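You operate a simulated robot arm through the tools that you are given. There is no shell and no other tool. Be economical: measure what you need, move in short steps, check, and stop when the job is done.

You are at the controls of a simulated two-armed robot. One attempt, no reset.

Task
Put the brown clay pot on the top of the wash bench. Put the wire brush with wood grip on the top of the wash bench away on the top of the fence bench. Fetch the brush with purple grip and set it on the shelf under the plant staging. Fetch the pad with purple grip and set it on the top of the fence bench. Pick up the blue tube feeder with one hand, pass it to the other hand and put it on the top of the wheel bench. Take the brush with green grip and leave it on the shelf under the feed bench. Take the clear seed jar and put it in the white soaking tray. Put the clear measuring jug in the black flat saucer. Take the medium sanding block and leave it on the top of the tray staging. Take the moisture probe and put it on the top of the window bench. Any order will do. Set down upright: wire brush with wood grip, brush with purple grip, pad with purple grip, blue tube feeder, clear seed jar, clear measuring jug, medium sanding block, moisture probe.

It is judged by the outcome, as a careful person would: the job done as asked, and still so three seconds after it is handed in. It fails if anything else is knocked over, pushed out of place, dropped, spilled or broken.

Robot
Two 7-joint arms with two-finger parallel grippers on one trunk, on a base that drives. Base frame: it is fixed to the floor where the robot stands at the start and does not move with it; the origin is under the middle of the robot, x ahead of it, y to its left, z up. Lengths are in mm, angles in degrees, forces in N, time in s.
The left shoulder is at the start at [50, 209, 1171], the right one opposite. With the tool pointing down near the work surface each hand reaches from about 100 to 540 mm from the robot's upright axis, wherever it stands, measured 20 degrees to its own side. Places, roughly: black flat saucer (26x26x4 cm) [-500, 2200, 700]; blue tube feeder (9x13x20 cm) [-1300, -1700, 900]; brown clay pot (10x10x9 cm) [800, 0, 300]; brush with green grip (10x3x9 cm) [-1200, -1500, 800]; brush with purple grip (10x4x8 cm) [-7400, -3300, 700]; clear measuring jug (9x15x12 cm) [-1300, -500, 500]; clear seed jar (8x8x9 cm) [-1000, -1000, 1300]; medium sanding block [-750, -2000, 750]; moisture probe (6x6x9 cm) [-1000, -2400, 900]; pad with purple grip (10x6x7 cm) [-7200, -3100, 700]; shelf under the feed bench [-1000, -2000, 300]; shelf under the plant staging (160x18 cm) [-8240, -1600, 420]; top of the fence bench [-7100, 600, 800]; top of the tray staging [-1200, -700, 800]; top of the wash bench [900, 0, 800]; top of the wheel bench [-4100, -1900, 700]; top of the window bench [-200, -1100, 800]; white soaking tray (19x15x5 cm) [-1100, -600, 400]; wire brush with wood grip (10x5x8 cm) [1000, 0, 800]. Payload 4.4 kg a hand.
The TCP of each hand is the grasp point between the finger pads, 23 mm short of the fingertips. In the tool frame z runs along the fingers and y along their closing line. The gripper opens to 94 mm. The fingers are 38 mm wide and 10 mm thick; the gripper's body (54 by 96 mm) begins 39 mm behind the TCP.
Orientation is that of the tool frame in the base frame, as a unit quaternion [x, y, z, w]. With the fingers straight down and closing along the base's y, the tool's x points along the base's -x, its y along +y and its z along -z.

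Tools
- The arms move only by the tool servo_tool. It takes "left_increments", "right_increments" or both (then of equal length, played together; a hand with none holds still); each is a list of rows, each a list of 7 numbers: the opening, from 0 (shut) to 1 (fully open), then the shift along the tool's x, y, z in m, then the turn, a rotation vector about the tool's x, y, z in degrees. In form: [[gripper, dx, dy, dz, ax, ay, az], ...]. A call has 1 to 20 rows; each row is the pose to reach, as a shift and turn from the pose commanded when the call began, along the tool's axes at that moment. A row lasts 0.2 s, in which the tool goes at most 50 mm and 8.6 degrees; a call with a longer step from one row to the next is refused whole, and so is a gripper value outside its range. A pose out of reach is approached as far as the arm can. The call stops where the force on the tool passes 40 N (or 10 N more than at its start, if that is more) or the arm is blocked; 0.2 s more then pass. The fingers move at their own pace (about 108 mm/s each) and stop on an object; they squeeze with about 25 N. The grip force told is the motor's: it shows also when the fingers shut on nothing. Time passes only in rows, and 0.2 s behind the last, so rows that repeat a pose let the fingers close. It gives the time, the measured TCP pose, the force on the tool (base axes), the opening and the grip force at its end, in the units of the frame above (readings bear some noise), with the torque about the TCP (base axes, N m) and any sound that the robot's microphone picked up.
- Cameras (640 x 400 px; columns grow to the right, rows downward): "scene" is now at [151.2, -7.2, 1332.4]; the picture's right is [-0.07, -1.00, 0.00], its down [-0.64, 0.04, -0.76] and it looks along [0.76, -0.05, -0.65] (base axes); focal length 247 px, centre (320, 200). "left" rides on the left gripper at [86, -16, -74] in its tool frame; the picture's right is [0.18, 0.98, 0.00], its down [-0.58, 0.11, -0.81] and it looks along [-0.79, 0.15, 0.59] (tool axes); focal length 243 px, centre (320, 200). "right" rides on the right gripper at [86, 16, -75] in its tool frame; the picture's right is [-0.18, 0.98, 0.00], its down [-0.58, -0.11, -0.81] and it looks along [-0.79, -0.15, 0.59] (tool axes); focal length 243 px, centre (320, 200). There is no depth. A picture from a camera that has moved, and an enlarged one, comes with that camera's place and axes in the base frame and with its lens.
- camera(camera): a new picture of that camera. The clock stands still meanwhile.
- lift_body(by): slides the trunk up (or, below 0, down) by that many mm; the arms and the scene camera ride with it, the base frame stays. It gives what a move gives, with no picture.
- steer(legs): drives the robot by 1 to 6 legs, each [ahead, left, turn to the left] in mm, mm and degrees, along the robot's own axes; the way and the turn of a leg run together, so that a leg with both is an arc; at most 1500 mm and 180 degrees a leg. The arms and the cameras ride along, it lands a little off, and it stops where it bumps. It gives what a move gives.
- pan_tilt(pan, tilt): turns the head with the scene camera to pan (to the left, within 80 degrees either way) and tilt (down, from -29 to 69), counted from straight ahead of the robot. It gives what a move gives.
- close_up(camera, box): a new picture of the part [left, top, right, bottom] of that camera's present view, enlarged. The clock stands still meanwhile.
- sign_off(): hands the job in; it is judged then, once.

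Work in short steps. Places have to be worked out from the pictures, the camera data and where the tool is seen: move nearer, look again, correct. Check each grasp and each placing, and mend what went wrong. You have 535 turns and 320 pictures in all, those below and enlarged ones among them. Open the grippers and draw the arms clear of the work before you hand the job in, unless the task says otherwise; then end with one line.

The tools are called after "Request:" by a JSON object that holds its "name" and its "arguments". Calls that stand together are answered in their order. servo_tool: Moves the arms, as the interface text tells. Its arguments: {"type":"object","properties":{"left_increments":{"type":"array","items":{"type":"array","items":{"type":"number"}}},"right_increments":{"type":"array","items":{"type":"array","items":{"type":"number"}}}},"required":[]} The other tools are called the same way: lift_body (by) slides the trunk up or down; steer (legs) drives the base; pan_tilt (pan, tilt) turns the head that bears the scene camera; camera (camera) takes a picture; close_up (camera, box) takes an enlarged picture of a part of a camera's view; sign_off () hands the job in.

At the start:

```text
time_s: 0.0
left_tcp_pos: [606.0, 360.1, 1012.4]
left_tool_rot: [-0.001, 1.0, 0.0, 0.0]
left_force: [0.1, 0.6, 0.1]
left_moment: [-0.03, -0.03, -0.01]
left_width: 94.1
left_finger_force: 0.1
right_tcp_pos: [668.5, -212.7, 1031.6]
right_tool_rot: [0.0, 1.0, 0.0, -0.001]
right_force: [0.8, -0.7, -0.8]
right_moment: [-0.01, 0.02, 0.02]
right_width: 94.2
right_finger_force: 0.0
trunk travel left (down, up): [-250.0, 313.0]
robot x, y, heading: [-0.3, 3.1, -0.1]
head pan, tilt: [-3.9, 40.2]
```

scene: 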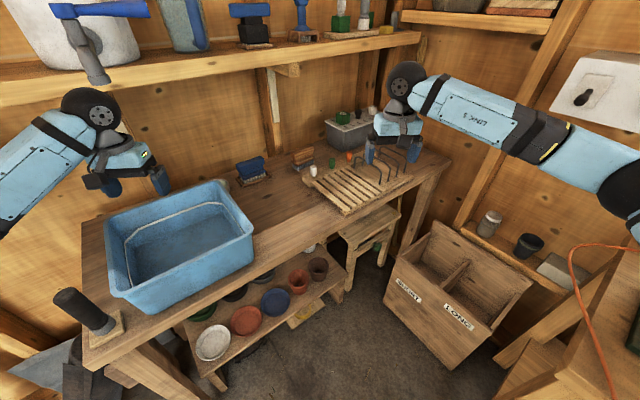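
right: 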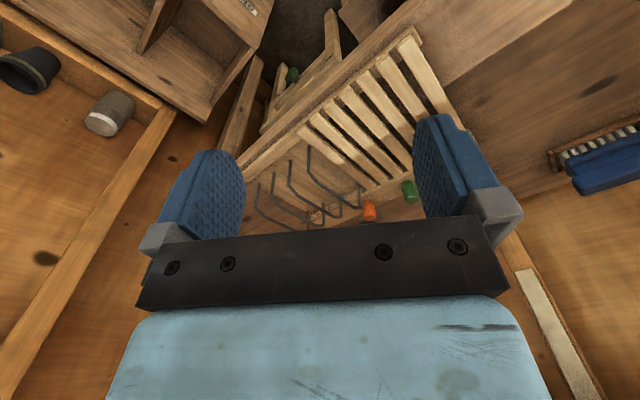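
left: 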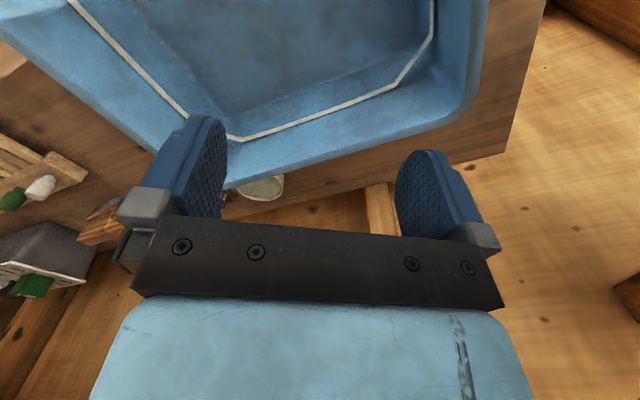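

The wash bench is ahead, with pots on its lower shelf and brushes on top. I take an enlarged view of each to identify the brown clay pot and the wood-grip wire brush.

Request:
{"name": "close_up", "arguments": {"camera": "scene", "box": [180, 220, 360, 370]}}

Request:
{"name": "close_up", "arguments": {"camera": "scene", "box": [220, 90, 460, 240]}}

```text
2.67 times, centred on (270, 295) of scene
camera zoom: at [151.2, -7.2, 1332.4], right [-0.07, -1.0, 0.0], down [-0.64, 0.04, -0.76], along [0.76, -0.05, -0.65], focal length 659 px, centre (453, -53)
```

zoom: 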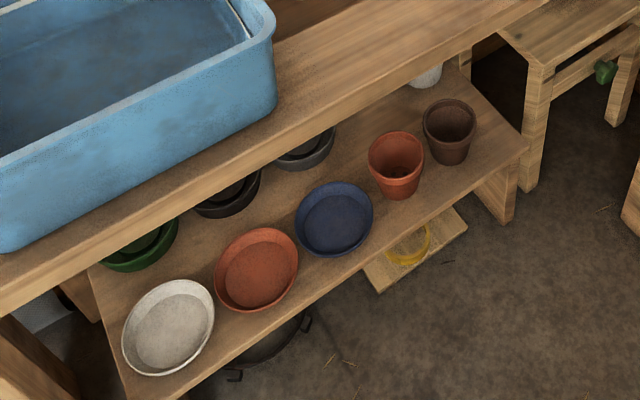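

```text
2.67 times, centred on (340, 165) of scene
camera zoom: at [151.2, -7.2, 1332.4], right [-0.07, -1.0, 0.0], down [-0.64, 0.04, -0.76], along [0.76, -0.05, -0.65], focal length 659 px, centre (267, 293)
```

zoom: 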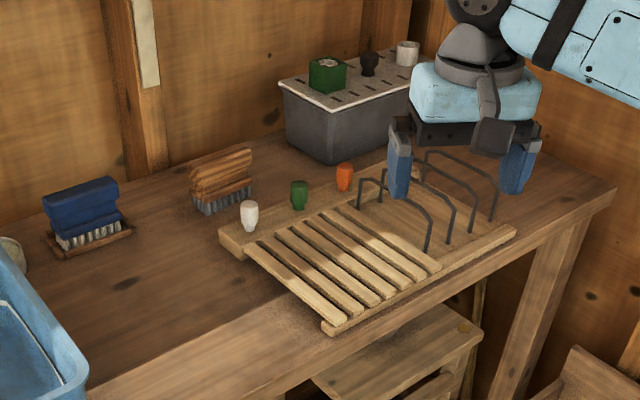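

I estimate the brown pot at [815, -45, ~345] under the bench front edge, and the bench is turned about 30° to my heading. I pull both hands back first so that turning is safe.

Request:
{"name": "servo_tool", "arguments": {"left_increments": [[1, 0.04, 0, 0, 0, 0, 0], [1, 0.08, 0, 0, 0, 0, 0], [1, 0.12, 0, 0, 0, 0, 0], [1, 0.16, 0, 0, 0, 0, 0], [1, 0.2, 0, 0, 0, 0, 0], [1, 0.24, 0, 0, 0, 0, 0], [1, 0.28, 0, 0, 0, 0, 0]], "right_increments": [[1, 0.05, 0, 0, 0, 0, 0], [1, 0.1, 0, 0, 0, 0, 0], [1, 0.15, 0, 0, 0, 0, 0], [1, 0.2, 0, 0, 0, 0, 0], [1, 0.25, 0, 0, 0, 0, 0], [1, 0.3, 0, 0, 0, 0, 0], [1, 0.34, 0, 0, 0, 0, 0]]}}

Request:
{"name": "pan_tilt", "arguments": {"pan": 60, "tilt": 30}}

Request:
{"name": "camera", "arguments": {"camera": "scene"}}

Request:
{"name": "pan_tilt", "arguments": {"pan": -70, "tilt": 30}}

Request:
{"name": "camera", "arguments": {"camera": "scene"}}

```text
time_s: 1.6
left_tcp_pos: [332.3, 362.8, 1009.7]
left_tool_rot: [0.0, 1.0, -0.001, -0.001]
left_force: [-0.3, -0.3, 0.2]
left_moment: [-0.04, -0.04, -0.01]
left_width: 93.9
left_finger_force: 0.0
left hand out of reach, approached as far as the arm can: row 7
right_tcp_pos: [334.4, -212.3, 1033.7]
right_tool_rot: [0.0, 1.0, -0.001, 0.0]
right_force: [0.1, 1.2, 1.5]
right_moment: [0.01, 0.02, 0.02]
right_width: 93.7
right_finger_force: 0.0
trunk travel left (down, up): [-250.0, 313.0]
robot x, y, heading: [0.0, 1.8, -0.0]
head pan, tilt: [-3.9, 40.2]
```

```text
time_s: 2.9
left_tcp_pos: [333.2, 362.5, 1010.9]
left_tool_rot: [0.0, 1.0, -0.001, -0.001]
left_force: [-0.2, -0.7, 0.3]
left_moment: [0.02, 0.03, -0.02]
left_width: 94.1
left_finger_force: 0.1
right_tcp_pos: [334.6, -214.2, 1033.0]
right_tool_rot: [0.0, 1.0, -0.001, -0.001]
right_force: [0.0, 0.2, 0.2]
right_moment: [0.01, 0.0, 0.01]
right_width: 93.8
right_finger_force: 0.1
trunk travel left (down, up): [-250.0, 313.0]
robot x, y, heading: [-1.8, 2.0, 0.2]
head pan, tilt: [60.0, 30.0]
```

```text
314 pictures are left
camera scene: at [112.7, 78.6, 1347.8], right [0.87, -0.5, 0.0], down [-0.25, -0.43, -0.87], along [0.43, 0.75, -0.5], focal length 247 px, centre (320, 200)
```

scene: 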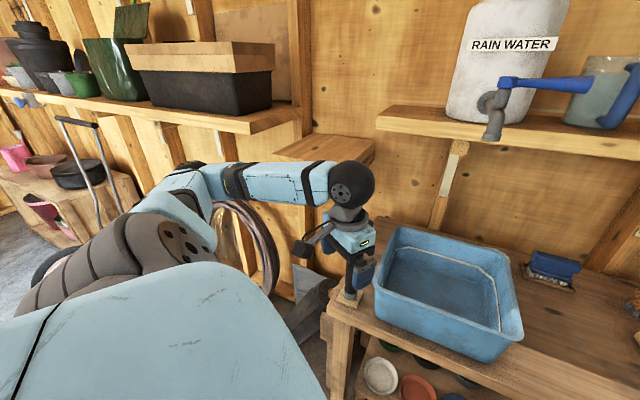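

```text
time_s: 5.0
left_tcp_pos: [334.2, 363.5, 1010.7]
left_tool_rot: [0.0, 1.0, 0.0, -0.001]
left_force: [-0.5, 0.6, -0.4]
left_moment: [0.02, 0.03, -0.02]
left_width: 94.2
left_finger_force: 0.1
right_tcp_pos: [333.7, -213.1, 1032.6]
right_tool_rot: [0.0, 1.0, 0.0, 0.0]
right_force: [0.7, 0.1, -0.1]
right_moment: [0.01, 0.01, 0.0]
right_width: 94.1
right_finger_force: 0.1
trunk travel left (down, up): [-250.0, 313.0]
robot x, y, heading: [-2.9, -0.8, 0.1]
head pan, tilt: [-70.0, 30.0]
```

```text
313 pictures are left
camera scene: at [98.5, -84.6, 1348.1], right [-0.94, -0.34, 0.0], down [-0.17, 0.47, -0.87], along [0.3, -0.81, -0.5], focal length 247 px, centre (320, 200)
```

scene: 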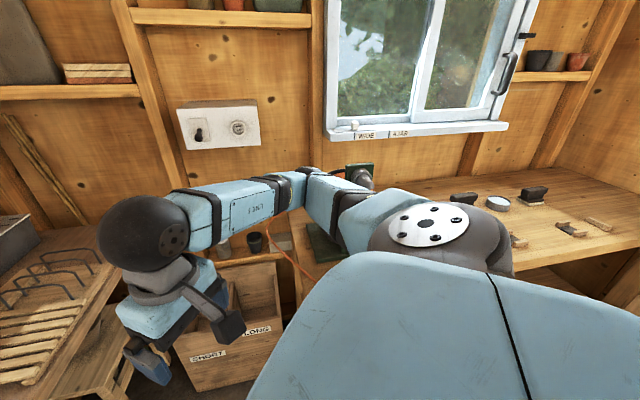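

The arms are retracted and the surroundings are clear for a turn. I turn to face the bench and shift right so the pot lies in the right arm's range.

Request:
{"name": "steer", "arguments": {"legs": [[0, 0, 30], [0, -280, 0], [90, 0, 0]]}}

Request:
{"name": "pan_tilt", "arguments": {"pan": -10, "tilt": 50}}

Request:
{"name": "camera", "arguments": {"camera": "scene"}}

```text
time_s: 8.8
left_tcp_pos: [201.0, 316.0, 1011.3]
left_tool_rot: [-0.256, 0.967, -0.001, 0.0]
left_force: [-0.2, -0.1, 0.2]
left_moment: [0.0, -0.03, 0.0]
left_width: 93.6
left_finger_force: 0.1
right_tcp_pos: [488.8, -181.5, 1030.9]
right_tool_rot: [-0.256, 0.967, 0.0, 0.0]
right_force: [-0.7, 1.0, -0.2]
right_moment: [-0.01, -0.02, 0.01]
right_width: 94.0
right_finger_force: 0.0
trunk travel left (down, up): [-250.0, 313.0]
robot x, y, heading: [92.3, -160.0, 29.5]
head pan, tilt: [-70.0, 30.0]
stopped in leg 2: the robot was blocked; the commanded pose is now the measured one
```

```text
time_s: 10.1
left_tcp_pos: [201.8, 316.7, 1010.4]
left_tool_rot: [-0.256, 0.967, -0.002, -0.002]
left_force: [-0.4, 0.6, -0.4]
left_moment: [0.0, 0.02, 0.0]
left_width: 93.8
left_finger_force: 0.0
right_tcp_pos: [489.4, -183.2, 1032.7]
right_tool_rot: [-0.256, 0.967, 0.0, 0.0]
right_force: [-0.1, 0.5, 0.4]
right_moment: [0.01, 0.01, -0.03]
right_width: 94.0
right_finger_force: 0.1
trunk travel left (down, up): [-250.0, 313.0]
robot x, y, heading: [92.6, -163.6, 30.0]
head pan, tilt: [-10.0, 50.0]
```

```text
312 pictures are left
camera scene: at [222.9, -104.1, 1318.5], right [0.34, -0.94, 0.0], down [-0.72, -0.26, -0.64], along [0.61, 0.22, -0.77], focal length 247 px, centre (320, 200)
```

scene: 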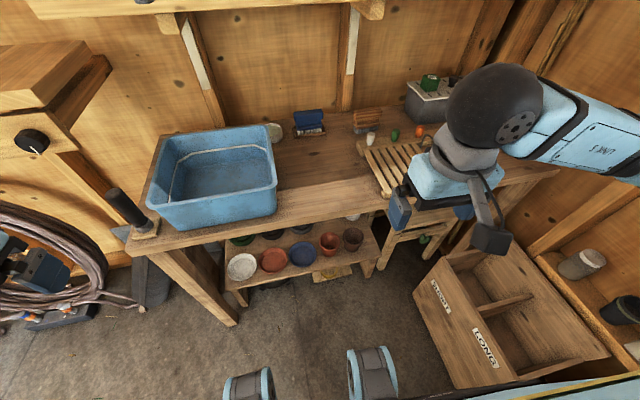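

The robot was blocked moving right. I look to the right to see what it touched.

Request:
{"name": "pan_tilt", "arguments": {"pan": -65, "tilt": 45}}

Request:
{"name": "camera", "arguments": {"camera": "scene"}}

```text
time_s: 11.3
left_tcp_pos: [201.6, 316.5, 1010.9]
left_tool_rot: [-0.257, 0.966, -0.001, -0.001]
left_force: [0.3, 0.4, -0.4]
left_moment: [-0.02, 0.0, -0.01]
left_width: 94.2
left_finger_force: 0.0
right_tcp_pos: [489.3, -181.8, 1032.1]
right_tool_rot: [-0.255, 0.967, 0.0, 0.0]
right_force: [-0.5, 0.3, 0.8]
right_moment: [0.0, -0.03, 0.0]
right_width: 94.2
right_finger_force: 0.1
trunk travel left (down, up): [-250.0, 313.0]
robot x, y, heading: [94.6, -159.8, 29.8]
head pan, tilt: [-65.0, 45.0]
```

```text
311 pictures are left
camera scene: at [216.8, -176.9, 1325.4], right [-0.58, -0.82, 0.0], down [-0.58, 0.41, -0.71], along [0.58, -0.41, -0.71], focal length 247 px, centre (320, 200)
```

scene: 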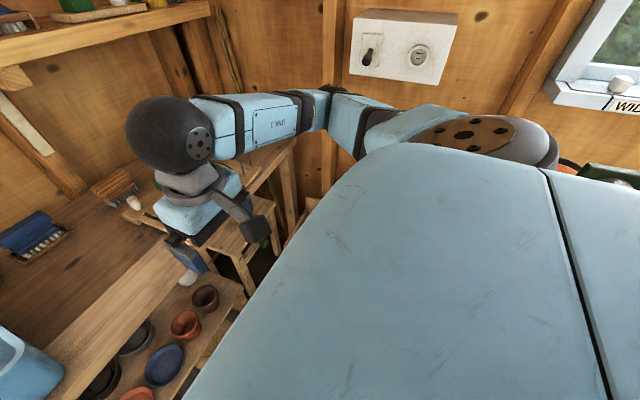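

The elbow probably met the wall post; nothing looks displaced. From here the pot is still within the right arm's reach, so I back off 20 mm left and lower the trunk.

Request:
{"name": "steer", "arguments": {"legs": [[0, 25, 0]]}}

Request:
{"name": "lift_body", "arguments": {"by": -240}}

Request:
{"name": "pan_tilt", "arguments": {"pan": -10, "tilt": 45}}

Request:
{"name": "camera", "arguments": {"camera": "scene"}}

```text
time_s: 12.2
left_tcp_pos: [189.2, 339.0, 1011.1]
left_tool_rot: [-0.256, 0.967, -0.001, -0.001]
left_force: [1.0, 0.2, -0.9]
left_moment: [-0.01, 0.0, 0.01]
left_width: 94.2
left_finger_force: 0.0
right_tcp_pos: [476.4, -160.2, 1032.5]
right_tool_rot: [-0.256, 0.967, -0.001, 0.001]
right_force: [-0.3, 0.2, 0.2]
right_moment: [0.0, -0.03, -0.02]
right_width: 94.0
right_finger_force: 0.1
trunk travel left (down, up): [-250.0, 313.0]
robot x, y, heading: [81.4, -142.0, 30.0]
head pan, tilt: [-65.0, 45.0]
```

```text
time_s: 14.7
left_tcp_pos: [189.5, 338.0, 771.3]
left_tool_rot: [-0.256, 0.967, -0.001, -0.001]
left_force: [0.0, 0.0, -1.0]
left_moment: [-0.02, -0.02, -0.01]
left_width: 94.2
left_finger_force: 0.0
right_tcp_pos: [476.9, -160.9, 792.5]
right_tool_rot: [-0.257, 0.966, 0.001, 0.0]
right_force: [0.1, 0.2, -0.3]
right_moment: [-0.03, 0.01, -0.01]
right_width: 93.9
right_finger_force: 0.1
trunk travel left (down, up): [-10.0, 553.0]
robot x, y, heading: [83.3, -142.3, 30.0]
head pan, tilt: [-65.0, 45.0]
```

```text
time_s: 16.0
left_tcp_pos: [190.1, 338.2, 770.0]
left_tool_rot: [-0.256, 0.967, -0.002, -0.002]
left_force: [-0.3, 0.1, 0.1]
left_moment: [-0.04, -0.02, 0.03]
left_width: 94.1
left_finger_force: 0.0
right_tcp_pos: [476.9, -161.8, 792.7]
right_tool_rot: [-0.257, 0.966, 0.0, -0.001]
right_force: [0.5, -0.7, 0.4]
right_moment: [0.0, 0.02, 0.03]
right_width: 94.2
right_finger_force: 0.0
trunk travel left (down, up): [-10.0, 553.0]
robot x, y, heading: [79.3, -140.1, 29.4]
head pan, tilt: [-10.0, 45.0]
```

```text
310 pictures are left
camera scene: at [214.7, -81.3, 1085.4], right [0.34, -0.94, 0.0], down [-0.67, -0.24, -0.71], along [0.67, 0.24, -0.71], focal length 247 px, centre (320, 200)
```

scene: 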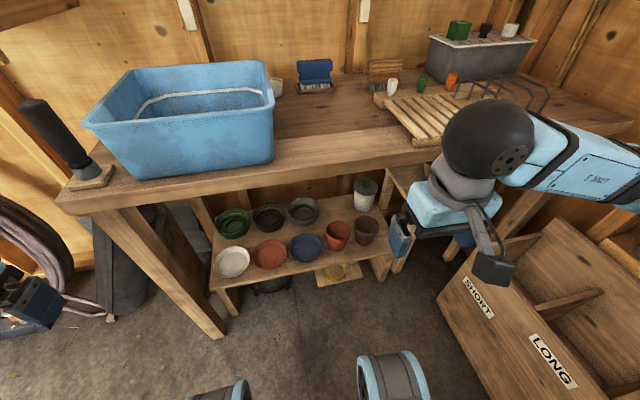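

The view is clear and the crate hasn't moved. I lower the right hand to z≈510 and pitch it 45° forward, then drive 120 mm ahead.

Request:
{"name": "servo_tool", "arguments": {"right_increments": [[1, 0, 0, 0.045, 0, -6, 0], [1, 0, 0, 0.09, 0, -13, 0], [1, 0, 0, 0.135, 0, -20, 0], [1, 0, 0, 0.18, 0, -27, 0], [1, 0, 0, 0.225, 0, -34, 0], [1, 0, 0, 0.26, 0, -40, 0], [1, 0, 0, 0.28, 0, -45, 0]]}}

Request:
{"name": "steer", "arguments": {"legs": [[120, 0, 0]]}}

Request:
{"name": "camera", "arguments": {"camera": "right"}}

```text
time_s: 17.0
left_tcp_pos: [188.1, 338.0, 771.8]
left_tool_rot: [-0.256, 0.967, -0.002, 0.0]
left_force: [0.1, 0.2, -0.6]
left_moment: [-0.02, 0.0, -0.03]
left_width: 94.2
left_finger_force: 0.2
right_tcp_pos: [484.8, -151.7, 619.5]
right_tool_rot: [-0.252, 0.94, 0.064, 0.222]
right_force: [0.8, -13.2, 39.8]
right_moment: [-1.84, 4.2, 1.45]
right_width: 94.0
right_finger_force: 0.0
right hand out of reach, approached as far as the arm can: row 1, 2, 3, 4, 5
trunk travel left (down, up): [-10.0, 553.0]
robot x, y, heading: [83.3, -142.0, 29.9]
head pan, tilt: [-10.0, 45.0]
stopped in row 5 (right hand): the force on the tool passed its limit at 188 N (the readings are from after the stop); the commanded pose is now the measured one
```

```text
time_s: 17.9
left_tcp_pos: [215.9, 352.4, 769.8]
left_tool_rot: [-0.256, 0.967, -0.002, -0.001]
left_force: [-0.4, 0.0, 0.0]
left_moment: [0.0, 0.0, 0.02]
left_width: 94.0
left_finger_force: 0.1
right_tcp_pos: [512.0, -136.0, 621.4]
right_tool_rot: [-0.252, 0.94, 0.065, 0.223]
right_force: [-1.3, -2.9, 18.8]
right_moment: [-0.93, 1.91, 0.14]
right_width: 93.9
right_finger_force: 0.2
trunk travel left (down, up): [-10.0, 553.0]
robot x, y, heading: [106.2, -125.6, 29.9]
head pan, tilt: [-10.0, 45.0]
stopped in leg 1: the force on the tool passed its limit at 55 N (the readings are from after the stop); the commanded pose is now the measured one
```

```text
309 pictures are left
camera right: at [409.1, -177.6, 648.2], right [-0.35, 0.93, 0.09], down [0.19, -0.03, 0.98], along [0.92, 0.36, -0.17], focal length 243 px, centre (320, 200)
```

right: 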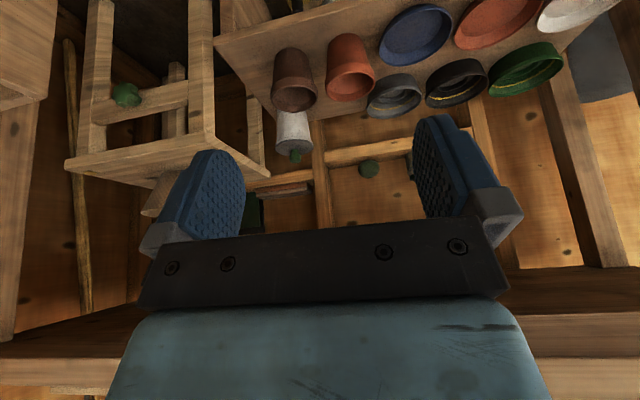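

The arm met resistance. I look at the scene to see what is touching.

Request:
{"name": "pan_tilt", "arguments": {"pan": -35, "tilt": 45}}

Request:
{"name": "camera", "arguments": {"camera": "scene"}}

```text
time_s: 18.8
left_tcp_pos: [214.8, 353.0, 771.3]
left_tool_rot: [-0.256, 0.967, -0.003, -0.002]
left_force: [0.8, -0.1, 0.0]
left_moment: [0.03, 0.02, 0.0]
left_width: 94.0
left_finger_force: 0.1
right_tcp_pos: [512.4, -136.9, 621.4]
right_tool_rot: [-0.252, 0.939, 0.066, 0.223]
right_force: [-0.9, 0.6, 22.6]
right_moment: [-1.2, 2.39, -0.23]
right_width: 93.7
right_finger_force: 0.1
trunk travel left (down, up): [-10.0, 553.0]
robot x, y, heading: [106.9, -128.2, 29.7]
head pan, tilt: [-35.0, 45.0]
```

```text
308 pictures are left
camera scene: at [244.0, -101.2, 1085.7], right [-0.09, -1.0, 0.0], down [-0.7, 0.06, -0.71], along [0.71, -0.06, -0.71], focal length 247 px, centre (320, 200)
```

scene: 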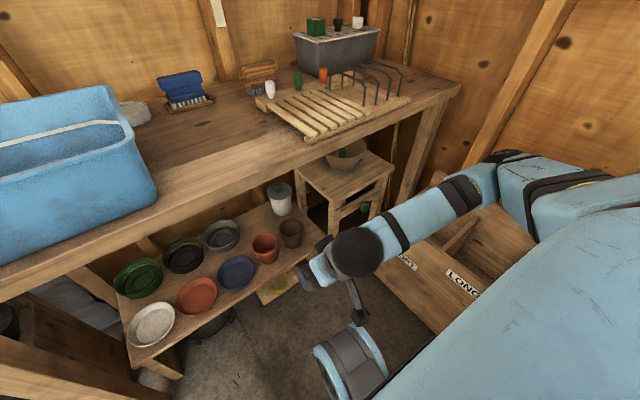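

The gripper's underside seems to have met one of the robot's own pods below it (upward force on the tool). I lift the hand, move it forward away from the body, then pitch further.

Request:
{"name": "servo_tool", "arguments": {"right_increments": [[1, -0.018, 0, -0.036, 0, 0, 0], [1, -0.055, 0, -0.018, 0, 0, 0], [1, -0.095, 0, 0.002, 0, -5, 0], [1, -0.135, 0, 0.022, 0, -10, 0], [1, -0.155, 0, 0.03, 0, -15, 0], [1, -0.155, 0, 0.03, 0, -20, 0]]}}

Request:
{"name": "camera", "arguments": {"camera": "scene"}}

```text
time_s: 20.2
left_tcp_pos: [215.5, 352.1, 771.4]
left_tool_rot: [-0.256, 0.967, -0.002, 0.0]
left_force: [-0.3, -0.4, -0.1]
left_moment: [-0.01, -0.01, 0.04]
left_width: 93.8
left_finger_force: 0.2
right_tcp_pos: [646.3, -59.3, 664.0]
right_tool_rot: [-0.237, 0.886, 0.107, 0.384]
right_force: [-0.7, 0.3, 0.9]
right_moment: [0.01, -0.01, -0.04]
right_width: 93.9
right_finger_force: 0.1
right hand out of reach, approached as far as the arm can: row 1
trunk travel left (down, up): [-10.0, 553.0]
robot x, y, heading: [105.7, -127.0, 29.8]
head pan, tilt: [-35.0, 45.0]
```

```text
307 pictures are left
camera scene: at [245.0, -101.5, 1085.4], right [-0.09, -1.0, 0.0], down [-0.7, 0.06, -0.71], along [0.7, -0.06, -0.71], focal length 247 px, centre (320, 200)
```

scene: 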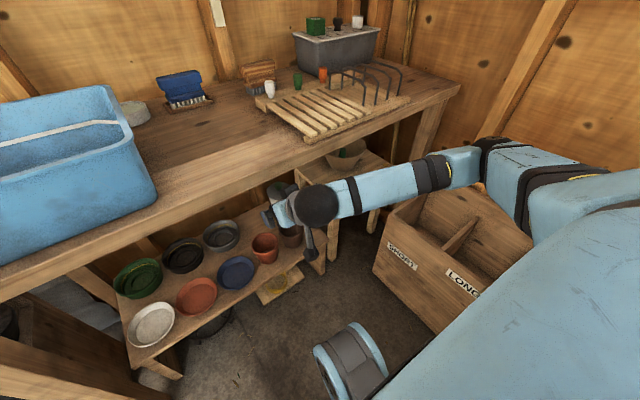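

Contact is gone (force ~0), and the hand is under the bench edge. I move diagonally down, forward and right toward the pot, then look through the wrist camera.

Request:
{"name": "servo_tool", "arguments": {"right_increments": [[1, 0.018, -0.014, 0.036, 0, 0, 0], [1, 0.035, -0.028, 0.075, 0, 0, 0], [1, 0.05, -0.042, 0.11, 0, 0, 0], [1, 0.06, -0.056, 0.15, 0, 0, 0], [1, 0.07, -0.07, 0.185, 0, 0, 0]]}}

Request:
{"name": "camera", "arguments": {"camera": "right"}}

Request:
{"name": "pan_tilt", "arguments": {"pan": -15, "tilt": 55}}

Request:
{"name": "camera", "arguments": {"camera": "scene"}}

```text
time_s: 21.4
left_tcp_pos: [215.9, 352.2, 771.7]
left_tool_rot: [-0.256, 0.967, -0.001, -0.001]
left_force: [0.3, -0.9, -0.4]
left_moment: [-0.04, -0.01, -0.02]
left_width: 94.2
left_finger_force: 0.0
right_tcp_pos: [686.3, -55.7, 581.2]
right_tool_rot: [-0.234, 0.891, 0.098, 0.375]
right_force: [-0.7, -0.1, 1.1]
right_moment: [0.02, 0.02, 0.02]
right_width: 94.2
right_finger_force: 0.1
right hand out of reach, approached as far as the arm can: row 2, 3, 4, 5
trunk travel left (down, up): [-10.0, 553.0]
robot x, y, heading: [104.3, -127.3, 30.0]
head pan, tilt: [-35.0, 45.0]
```

```text
306 pictures are left
camera right: at [578.6, -96.9, 571.0], right [-0.37, 0.92, 0.13], down [-0.09, -0.18, 0.98], along [0.92, 0.35, 0.15], focal length 243 px, centre (320, 200)
```

right: 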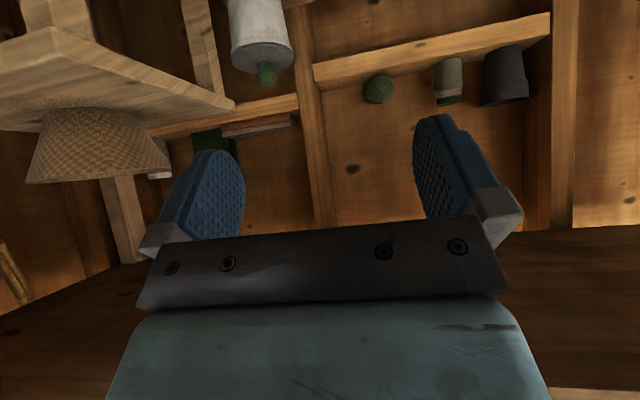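

```text
time_s: 22.2
left_tcp_pos: [215.0, 351.6, 771.2]
left_tool_rot: [-0.256, 0.967, -0.001, -0.002]
left_force: [0.5, 0.4, -0.1]
left_moment: [0.03, -0.03, 0.01]
left_width: 93.9
left_finger_force: 0.0
right_tcp_pos: [684.5, -55.1, 580.5]
right_tool_rot: [-0.234, 0.891, 0.099, 0.376]
right_force: [-0.9, -0.3, -0.5]
right_moment: [0.03, 0.01, -0.06]
right_width: 94.0
right_finger_force: 0.0
trunk travel left (down, up): [-10.0, 553.0]
robot x, y, heading: [106.7, -126.4, 29.7]
head pan, tilt: [-15.0, 55.0]
```

```text
305 pictures are left
camera scene: at [233.7, -75.7, 1072.0], right [0.25, -0.97, 0.0], down [-0.79, -0.21, -0.57], along [0.56, 0.15, -0.82], focal length 247 px, centre (320, 200)
```

scene: 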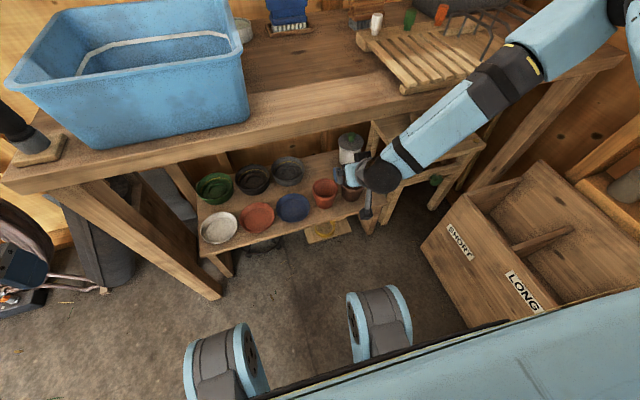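

The arm refuses to go below z≈580 in this pose, though far from full stretch — probably a joint limit. I test whether a steeper tool pitch frees it.

Request:
{"name": "servo_tool", "arguments": {"right_increments": [[1, 0, 0, 0, 0, 8, 0], [1, 0, 0, 0, 0, 16, 0], [1, 0.028, 0, 0.028, 0, 22, 0], [1, 0.056, 0, 0.056, 0, 22, 0], [1, 0.084, 0, 0.084, 0, 22, 0]]}}

```text
time_s: 23.4
left_tcp_pos: [215.5, 351.6, 770.5]
left_tool_rot: [-0.257, 0.967, -0.001, -0.002]
left_force: [0.0, 1.1, -0.2]
left_moment: [0.0, 0.03, -0.02]
left_width: 93.8
left_finger_force: 0.1
right_tcp_pos: [687.2, -54.0, 460.9]
right_tool_rot: [-0.253, 0.943, 0.061, 0.206]
right_force: [-0.8, 0.3, 0.6]
right_moment: [0.02, 0.02, -0.02]
right_width: 94.1
right_finger_force: 0.1
trunk travel left (down, up): [-10.0, 553.0]
robot x, y, heading: [108.6, -129.5, 30.0]
head pan, tilt: [-15.0, 55.0]
```

A steeper pitch (25°) works: z=461 reached. I move right 100 mm and forward 60 mm and look from the wrist camera.

Request:
{"name": "servo_tool", "arguments": {"right_increments": [[1, 0, -0.045, 0, 0, 0, 0], [1, -0.015, -0.08, 0.01, 0, 0, 0], [1, -0.05, -0.1, 0.03, 0, 0, 0]]}}

Request:
{"name": "camera", "arguments": {"camera": "right"}}

Request:
{"name": "close_up", "arguments": {"camera": "scene", "box": [260, 100, 460, 225]}}

```text
time_s: 24.2
left_tcp_pos: [215.5, 353.7, 771.3]
left_tool_rot: [-0.256, 0.967, 0.0, -0.001]
left_force: [0.2, -0.1, 0.2]
left_moment: [0.02, -0.01, 0.02]
left_width: 94.0
left_finger_force: 0.0
right_tcp_pos: [785.5, -111.2, 450.4]
right_tool_rot: [-0.253, 0.943, 0.06, 0.207]
right_force: [-0.3, -0.4, -1.1]
right_moment: [0.0, 0.03, 0.01]
right_width: 94.1
right_finger_force: 0.1
trunk travel left (down, up): [-10.0, 553.0]
robot x, y, heading: [105.7, -124.0, 29.7]
head pan, tilt: [-15.0, 55.0]
```

```text
304 pictures are left
camera right: at [682.8, -152.3, 481.5], right [-0.35, 0.93, 0.09], down [0.22, -0.01, 0.97], along [0.91, 0.36, -0.21], focal length 243 px, centre (320, 200)
```

right: 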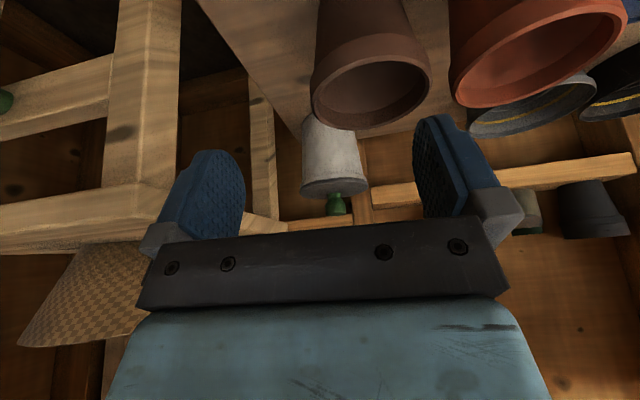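

```text
3.20 times, centred on (360, 162) of scene
camera zoom: at [233.7, -75.6, 1072.0], right [0.26, -0.97, 0.0], down [-0.79, -0.21, -0.57], along [0.55, 0.15, -0.82], focal length 791 px, centre (192, 320)
```

zoom: 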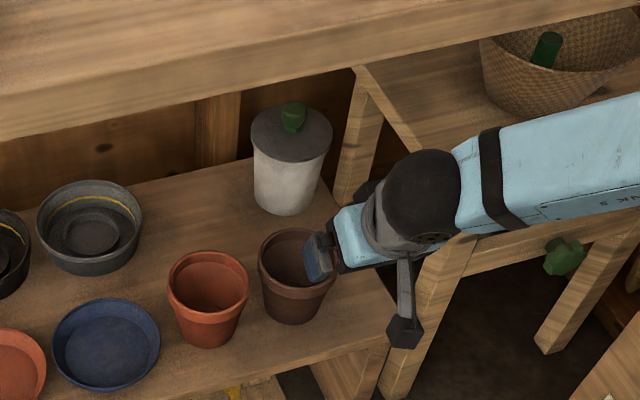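

Triangulating the two views puts the pot rim centre near [820, -43, 365], diameter about 93 mm. I move above its right wall with the gripper at 60% and check before descending.

Request:
{"name": "servo_tool", "arguments": {"right_increments": [[0.6, -0.03, -0.002, 0.014, 0, 0, 0], [0.6, -0.058, -0.003, 0.027, 0, 0, 0], [0.6, -0.046, -0.003, 0.05, 0, 0, 0]]}}

Request:
{"name": "camera", "arguments": {"camera": "right"}}

Request:
{"name": "close_up", "arguments": {"camera": "scene", "box": [280, 110, 440, 210]}}

```text
time_s: 25.0
left_tcp_pos: [215.1, 353.4, 770.8]
left_tool_rot: [-0.256, 0.967, -0.001, -0.001]
left_force: [-0.1, -0.5, 0.5]
left_moment: [0.02, 0.0, -0.03]
left_width: 94.1
left_finger_force: 0.0
right_tcp_pos: [842.8, -83.1, 423.8]
right_tool_rot: [-0.251, 0.944, 0.06, 0.207]
right_force: [0.0, 0.2, -1.0]
right_moment: [0.0, 0.0, 0.02]
right_width: 56.5
right_finger_force: 0.1
trunk travel left (down, up): [-10.0, 553.0]
robot x, y, heading: [108.3, -126.4, 29.7]
head pan, tilt: [-15.0, 55.0]
```

```text
302 pictures are left
camera right: at [740.2, -123.4, 454.7], right [-0.35, 0.93, 0.09], down [0.22, -0.01, 0.97], along [0.91, 0.36, -0.21], focal length 243 px, centre (320, 200)
```

right: 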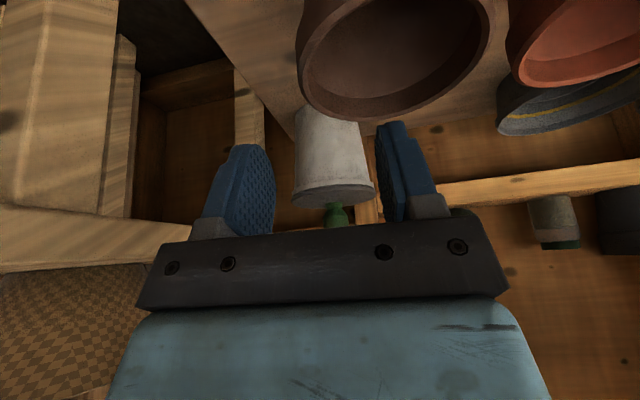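

```text
4.00 times, centred on (360, 160) of scene
camera zoom: at [233.8, -75.8, 1072.0], right [0.25, -0.97, 0.0], down [-0.79, -0.21, -0.57], along [0.55, 0.15, -0.82], focal length 988 px, centre (160, 360)
```

zoom: 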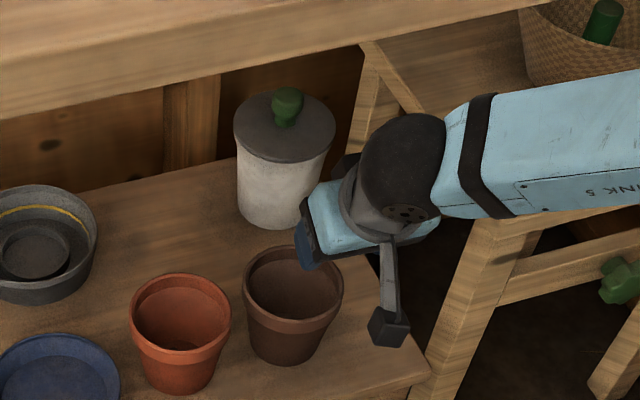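

Both views agree: rim centre [823, -43, 360], and the TCP sits over its right wall. I descend 64 mm to straddle the wall.

Request:
{"name": "servo_tool", "arguments": {"right_increments": [[0.6, 0.014, 0, 0.03, 0, 0, 0], [0.6, 0.027, 0, 0.058, 0, 0, 0]]}}

Request:
{"name": "camera", "arguments": {"camera": "right"}}

Request:
{"name": "close_up", "arguments": {"camera": "scene", "box": [280, 110, 440, 210]}}

```text
time_s: 25.6
left_tcp_pos: [214.6, 352.7, 771.0]
left_tool_rot: [-0.256, 0.967, -0.001, -0.002]
left_force: [0.1, -1.6, 0.4]
left_moment: [0.01, -0.01, 0.01]
left_width: 94.1
left_finger_force: 0.1
right_tcp_pos: [841.3, -80.6, 359.5]
right_tool_rot: [-0.252, 0.944, 0.06, 0.206]
right_force: [0.1, -0.4, 0.3]
right_moment: [0.02, 0.03, -0.03]
right_width: 56.6
right_finger_force: 0.3
trunk travel left (down, up): [-10.0, 553.0]
robot x, y, heading: [106.9, -126.1, 29.8]
head pan, tilt: [-15.0, 55.0]
```

```text
300 pictures are left
camera right: at [739.0, -122.5, 390.9], right [-0.35, 0.93, 0.09], down [0.22, -0.01, 0.97], along [0.91, 0.36, -0.21], focal length 243 px, centre (320, 200)
```

right: 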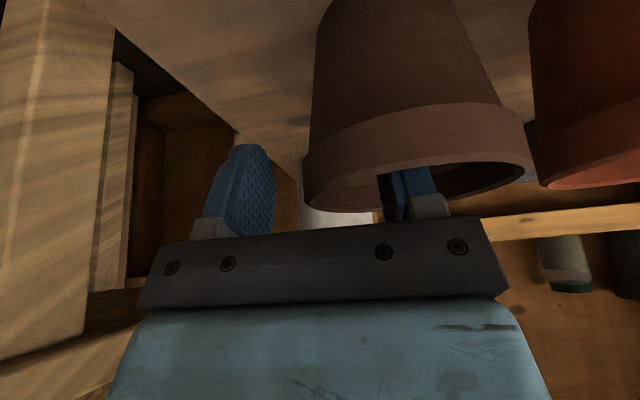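

```text
4.00 times, centred on (360, 160) of scene
camera zoom: at [233.9, -75.7, 1072.0], right [0.26, -0.97, 0.0], down [-0.79, -0.21, -0.57], along [0.55, 0.15, -0.82], focal length 988 px, centre (160, 360)
```

zoom: 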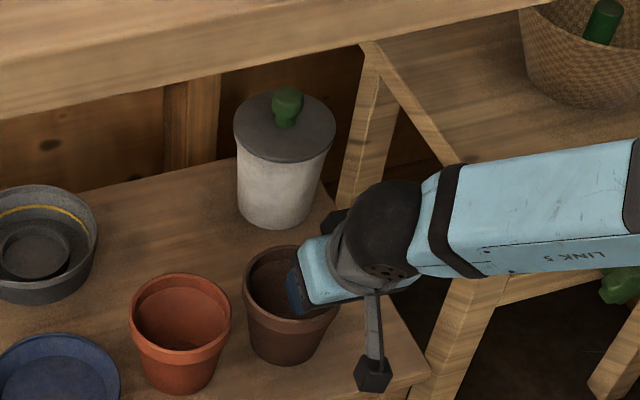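

The inner finger is in the pot, the outer is clear outside. I go 8 mm deeper and close.

Request:
{"name": "servo_tool", "arguments": {"right_increments": [[0.6, 0.003, 0, 0.007, 0, 0, 0], [0, 0.003, 0, 0.007, 0, 0, 0], [0, 0.003, 0, 0.007, 0, 0, 0], [0, 0.003, 0, 0.007, 0, 0, 0]]}}

Request:
{"name": "camera", "arguments": {"camera": "right"}}

```text
time_s: 26.6
left_tcp_pos: [215.5, 352.0, 770.3]
left_tool_rot: [-0.256, 0.967, 0.0, -0.001]
left_force: [-0.1, 0.0, 0.0]
left_moment: [-0.01, 0.0, -0.02]
left_width: 94.0
left_finger_force: 0.0
right_tcp_pos: [840.0, -80.2, 352.5]
right_tool_rot: [-0.253, 0.943, 0.061, 0.207]
right_force: [-2.0, 2.5, 3.2]
right_moment: [0.26, 0.33, -0.02]
right_width: 17.1
right_finger_force: 24.9
trunk travel left (down, up): [-10.0, 553.0]
robot x, y, heading: [106.4, -125.1, 29.6]
head pan, tilt: [-15.0, 55.0]
```

```text
298 pictures are left
camera right: at [738.3, -121.4, 384.0], right [-0.35, 0.93, 0.09], down [0.22, -0.01, 0.97], along [0.91, 0.36, -0.2], focal length 243 px, centre (320, 200)
```

right: 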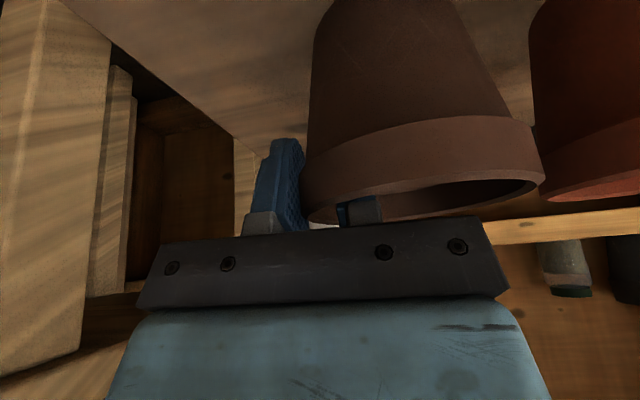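

Grip holds at 17 mm width, 25 N. I lift 50 mm with the trunk and drive back to bring the pot out from under the bench.

Request:
{"name": "lift_body", "arguments": {"by": 50}}

Request:
{"name": "camera", "arguments": {"camera": "right"}}

```text
time_s: 27.5
left_tcp_pos: [215.4, 352.6, 821.3]
left_tool_rot: [-0.257, 0.966, -0.002, -0.003]
left_force: [0.1, 0.0, -0.3]
left_moment: [-0.01, 0.01, -0.02]
left_width: 93.9
left_finger_force: 0.1
right_tcp_pos: [841.6, -81.5, 402.6]
right_tool_rot: [-0.253, 0.943, 0.061, 0.206]
right_force: [0.0, 1.0, -2.2]
right_moment: [-0.08, -0.05, 0.0]
right_width: 13.0
right_finger_force: 24.9
trunk travel left (down, up): [-60.0, 503.0]
robot x, y, heading: [108.0, -124.9, 29.8]
head pan, tilt: [-15.0, 55.0]
```

```text
297 pictures are left
camera right: at [738.5, -122.0, 433.2], right [-0.35, 0.93, 0.09], down [0.22, -0.01, 0.97], along [0.91, 0.36, -0.21], focal length 243 px, centre (320, 200)
```

right: 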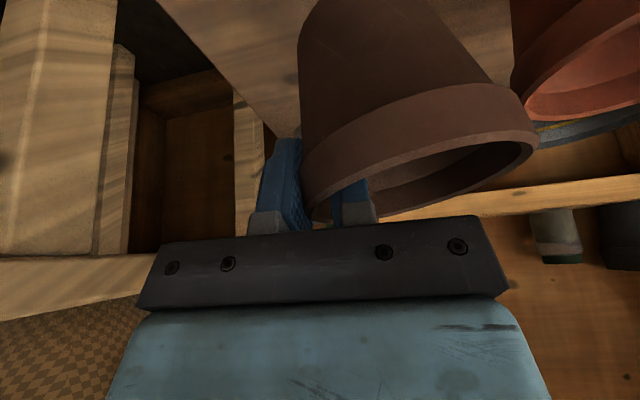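

The pot is held, tilted slightly. Now I drive 250 mm back.

Request:
{"name": "steer", "arguments": {"legs": [[-250, 0, 0]]}}

Request:
{"name": "lift_body", "arguments": {"by": 500}}

Request:
{"name": "camera", "arguments": {"camera": "right"}}

Request:
{"name": "camera", "arguments": {"camera": "scene"}}

```text
time_s: 29.4
left_tcp_pos: [19.2, 248.4, 816.8]
left_tool_rot: [-0.26, 0.966, -0.006, -0.008]
left_force: [0.4, -0.1, 0.6]
left_moment: [-0.02, -0.01, 0.02]
left_width: 94.0
left_finger_force: 0.1
right_tcp_pos: [652.1, -182.3, 409.6]
right_tool_rot: [-0.257, 0.942, 0.058, 0.209]
right_force: [0.0, -0.7, -2.4]
right_moment: [-0.04, -0.01, 0.02]
right_width: 13.1
right_finger_force: 24.7
trunk travel left (down, up): [-60.0, 503.0]
robot x, y, heading: [-93.9, -239.1, 30.4]
head pan, tilt: [-15.0, 55.0]
```

```text
refused: 500 is not a number from -400 to 400
```

```text
296 pictures are left
camera right: at [550.1, -224.2, 439.4], right [-0.35, 0.93, 0.08], down [0.22, 0.0, 0.98], along [0.91, 0.36, -0.2], focal length 243 px, centre (320, 200)
```

right: 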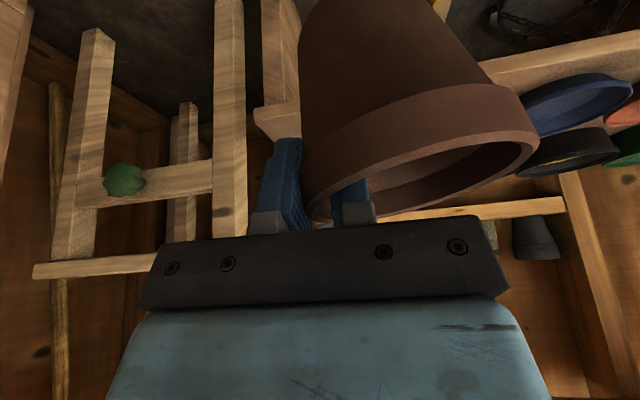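

```text
295 pictures are left
camera scene: at [42.7, -175.6, 1123.1], right [0.26, -0.97, 0.01], down [-0.8, -0.22, -0.56], along [0.54, 0.14, -0.83], focal length 247 px, centre (320, 200)
```

scene: 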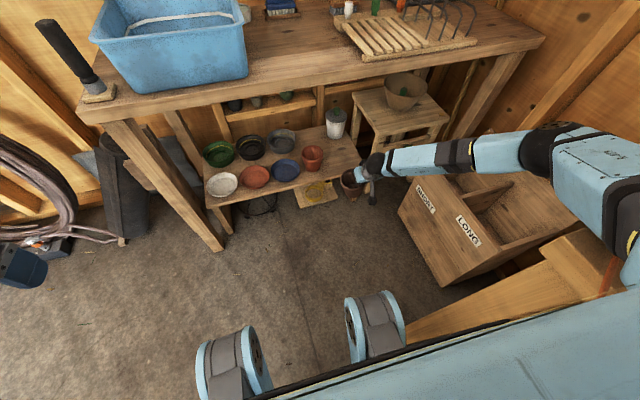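

The pot's far side may still be under the edge, so I pull the hand back 80 mm, then raise the trunk 400 mm in two steps.

Request:
{"name": "servo_tool", "arguments": {"right_increments": [[0, 0.036, 0, -0.017, 0, 0, 0], [0, 0.075, 0, -0.034, 0, 0, 0], [0, 0.1, 0, -0.045, 0, 0, 0]]}}

Request:
{"name": "lift_body", "arguments": {"by": 400}}

Request:
{"name": "camera", "arguments": {"camera": "scene"}}

```text
time_s: 30.4
left_tcp_pos: [-43.7, 261.2, 813.4]
left_tool_rot: [-0.31, 0.951, -0.01, 0.0]
left_force: [0.1, -0.1, 1.8]
left_moment: [0.0, -0.03, -0.02]
left_width: 94.1
left_finger_force: 0.0
right_tcp_pos: [559.9, -159.1, 426.7]
right_tool_rot: [-0.307, 0.923, 0.07, 0.222]
right_force: [-0.5, 0.2, -3.4]
right_moment: [-0.07, -0.04, 0.02]
right_width: 12.9
right_finger_force: 25.2
trunk travel left (down, up): [-60.0, 503.0]
robot x, y, heading: [-88.2, -239.9, 36.1]
head pan, tilt: [-15.0, 55.0]
stopped in row 3 (right hand): the arm was blocked; the commanded pose is now the measured one
```

```text
time_s: 34.2
left_tcp_pos: [-35.1, 249.9, 1220.6]
left_tool_rot: [-0.307, 0.952, -0.001, -0.002]
left_force: [-0.2, 0.0, -0.6]
left_moment: [-0.03, -0.02, 0.01]
left_width: 94.5
left_finger_force: 0.1
right_tcp_pos: [558.4, -170.6, 816.0]
right_tool_rot: [-0.3, 0.926, 0.076, 0.217]
right_force: [-0.7, 1.1, -2.8]
right_moment: [-0.11, -0.05, 0.02]
right_width: 13.1
right_finger_force: 25.2
trunk travel left (down, up): [-460.0, 103.0]
robot x, y, heading: [-94.5, -236.1, 35.9]
head pan, tilt: [-15.0, 55.0]
```

```text
294 pictures are left
camera scene: at [28.1, -174.3, 1521.9], right [0.35, -0.94, 0.0], down [-0.77, -0.29, -0.57], along [0.54, 0.2, -0.82], focal length 247 px, centre (320, 200)
```

scene: 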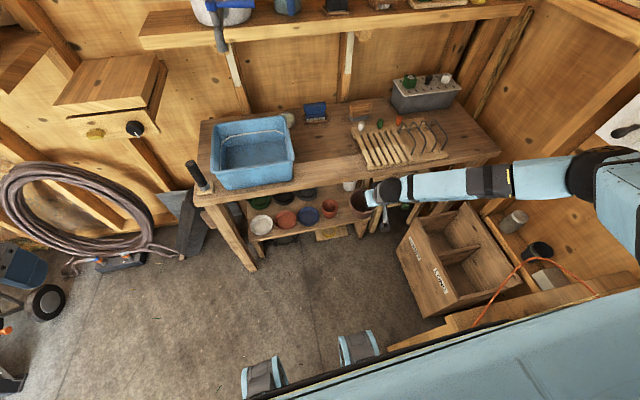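

The pull-back was blocked by the elbow against something behind and the robot yawed to 36°, but the pot is still held. I raise further so the pot clears the bench, then look right at the window bench to check nothing was disturbed.

Request:
{"name": "lift_body", "arguments": {"by": 100}}

Request:
{"name": "servo_tool", "arguments": {"right_increments": [[0, -0.015, 0, -0.032, 0, 0, 0], [0, -0.03, 0, -0.063, 0, 0, 0]]}}

Request:
{"name": "pan_tilt", "arguments": {"pan": -75, "tilt": 50}}

Request:
{"name": "camera", "arguments": {"camera": "scene"}}

```text
time_s: 35.5
left_tcp_pos: [-35.0, 248.9, 1320.3]
left_tool_rot: [-0.306, 0.952, -0.001, -0.002]
left_force: [-0.3, -1.0, 1.0]
left_moment: [0.02, 0.02, 0.01]
left_width: 94.0
left_finger_force: 0.0
right_tcp_pos: [557.9, -170.7, 917.1]
right_tool_rot: [-0.301, 0.925, 0.076, 0.217]
right_force: [-0.2, 0.1, -3.1]
right_moment: [-0.09, -0.01, 0.02]
right_width: 12.9
right_finger_force: 25.2
trunk travel left (down, up): [-560.0, 3.0]
robot x, y, heading: [-91.1, -234.2, 35.5]
head pan, tilt: [-15.0, 55.0]
```

```text
time_s: 36.1
left_tcp_pos: [-36.2, 249.2, 1320.2]
left_tool_rot: [-0.307, 0.952, -0.001, -0.001]
left_force: [0.6, -0.6, -0.3]
left_moment: [-0.01, 0.01, 0.02]
left_width: 94.0
left_finger_force: 0.0
right_tcp_pos: [558.9, -170.5, 987.5]
right_tool_rot: [-0.3, 0.926, 0.075, 0.218]
right_force: [-0.6, -0.4, -3.3]
right_moment: [-0.06, -0.02, -0.01]
right_width: 13.1
right_finger_force: 25.0
trunk travel left (down, up): [-560.0, 3.0]
robot x, y, heading: [-93.9, -238.8, 35.7]
head pan, tilt: [-15.0, 55.0]
```

```text
time_s: 37.4
left_tcp_pos: [-33.9, 249.4, 1320.7]
left_tool_rot: [-0.307, 0.952, -0.001, -0.003]
left_force: [0.6, -0.7, 0.3]
left_moment: [-0.04, 0.03, 0.01]
left_width: 93.9
left_finger_force: 0.1
right_tcp_pos: [559.0, -171.0, 986.9]
right_tool_rot: [-0.301, 0.926, 0.075, 0.217]
right_force: [0.2, 0.8, -2.5]
right_moment: [-0.06, -0.03, 0.01]
right_width: 13.2
right_finger_force: 24.8
trunk travel left (down, up): [-560.0, 3.0]
robot x, y, heading: [-94.7, -235.2, 35.7]
head pan, tilt: [-75.0, 50.0]
```

```text
293 pictures are left
camera scene: at [20.4, -248.5, 1628.5], right [-0.63, -0.77, 0.0], down [-0.59, 0.48, -0.64], along [0.5, -0.41, -0.77], focal length 247 px, centre (320, 200)
```

scene: 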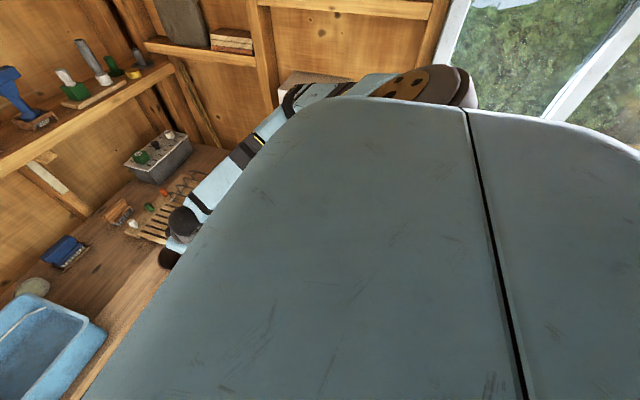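

The pot is held high. I shift left 60 and drive ahead 190 so the free area between tub and rack is reachable.

Request:
{"name": "steer", "arguments": {"legs": [[0, 60, 0], [190, 0, 0]]}}

Request:
{"name": "pan_tilt", "arguments": {"pan": -5, "tilt": 60}}

Request:
{"name": "camera", "arguments": {"camera": "scene"}}

```text
time_s: 39.8
left_tcp_pos: [84.9, 409.4, 1321.0]
left_tool_rot: [-0.306, 0.952, -0.001, -0.001]
left_force: [-0.5, -0.6, -1.0]
left_moment: [0.0, 0.01, -0.01]
left_width: 94.0
left_finger_force: 0.1
right_tcp_pos: [678.5, -12.0, 987.5]
right_tool_rot: [-0.3, 0.926, 0.076, 0.217]
right_force: [0.1, -0.6, -2.2]
right_moment: [-0.07, -0.06, 0.0]
right_width: 12.7
right_finger_force: 25.2
trunk travel left (down, up): [-560.0, 3.0]
robot x, y, heading: [28.6, -75.1, 35.4]
head pan, tilt: [-75.0, 50.0]
```

```text
time_s: 41.2
left_tcp_pos: [87.1, 409.4, 1321.8]
left_tool_rot: [-0.305, 0.952, -0.001, -0.003]
left_force: [-0.5, 0.3, 0.2]
left_moment: [0.02, 0.02, 0.01]
left_width: 94.1
left_finger_force: 0.1
right_tcp_pos: [679.7, -11.4, 986.0]
right_tool_rot: [-0.3, 0.926, 0.075, 0.217]
right_force: [0.0, -0.1, -2.6]
right_moment: [-0.09, -0.05, -0.04]
right_width: 12.9
right_finger_force: 24.9
trunk travel left (down, up): [-560.0, 3.0]
robot x, y, heading: [25.8, -78.4, 35.6]
head pan, tilt: [-5.0, 60.0]
```

```text
292 pictures are left
camera scene: at [138.0, -5.1, 1615.9], right [0.51, -0.86, 0.0], down [-0.75, -0.44, -0.5], along [0.43, 0.25, -0.87], focal length 247 px, centre (320, 200)
```

scene: 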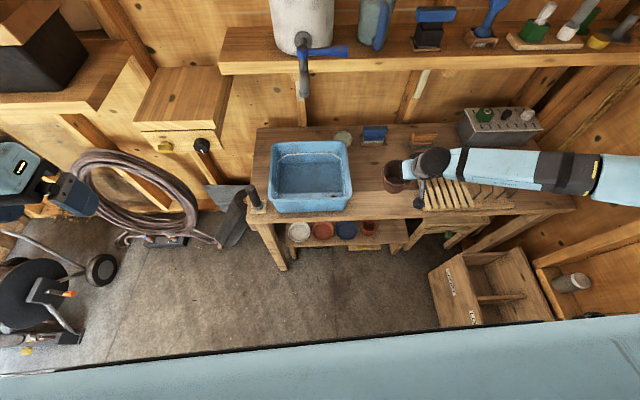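

The pot is above the free strip of bench. I lower it 75 mm, 20 mm further in, and look.

Request:
{"name": "servo_tool", "arguments": {"right_increments": [[0, 0.0, 0, 0.04, 0, 0, 0], [0, 0.012, 0, 0.076, 0, 0, 0]]}}

Request:
{"name": "camera", "arguments": {"camera": "right"}}

Request:
{"name": "close_up", "arguments": {"camera": "scene", "box": [340, 110, 500, 230]}}

```text
time_s: 41.8
left_tcp_pos: [86.8, 409.9, 1321.7]
left_tool_rot: [-0.305, 0.952, -0.002, -0.002]
left_force: [0.9, 1.8, 0.8]
left_moment: [0.04, -0.01, 0.0]
left_width: 94.1
left_finger_force: 0.0
right_tcp_pos: [699.6, 1.9, 913.6]
right_tool_rot: [-0.299, 0.926, 0.075, 0.217]
right_force: [0.1, 0.4, -3.1]
right_moment: [-0.06, -0.02, -0.02]
right_width: 12.8
right_finger_force: 24.5
trunk travel left (down, up): [-560.0, 3.0]
robot x, y, heading: [28.9, -81.2, 35.3]
head pan, tilt: [-5.0, 60.0]
```

```text
291 pictures are left
camera right: at [601.2, -49.0, 941.5], right [-0.44, 0.89, 0.09], down [0.2, 0.0, 0.98], along [0.87, 0.45, -0.18], focal length 243 px, centre (320, 200)
```

right: 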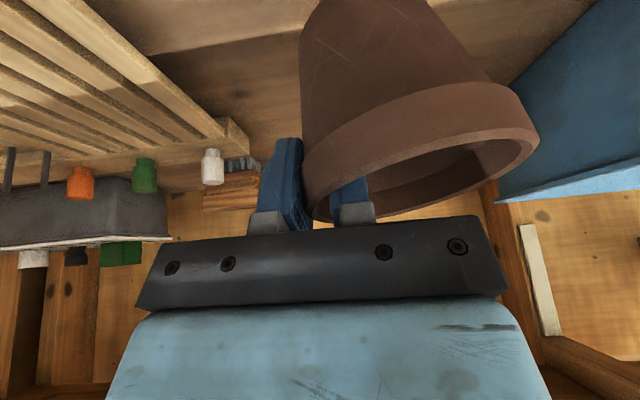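

```text
3.33 times, centred on (420, 170) of scene
camera zoom: at [138.5, -4.8, 1615.9], right [0.51, -0.86, 0.0], down [-0.75, -0.44, -0.5], along [0.43, 0.25, -0.87], focal length 824 px, centre (-13, 300)
```

zoom: 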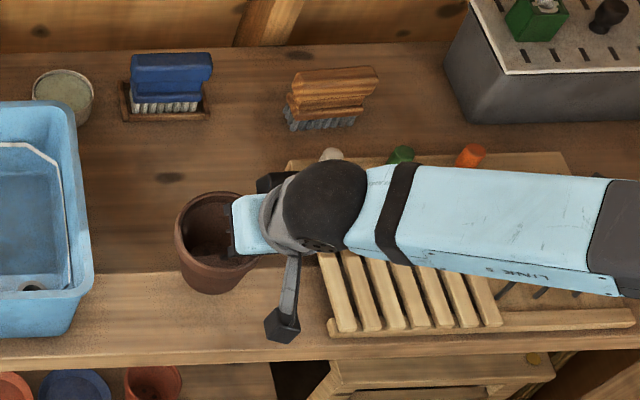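

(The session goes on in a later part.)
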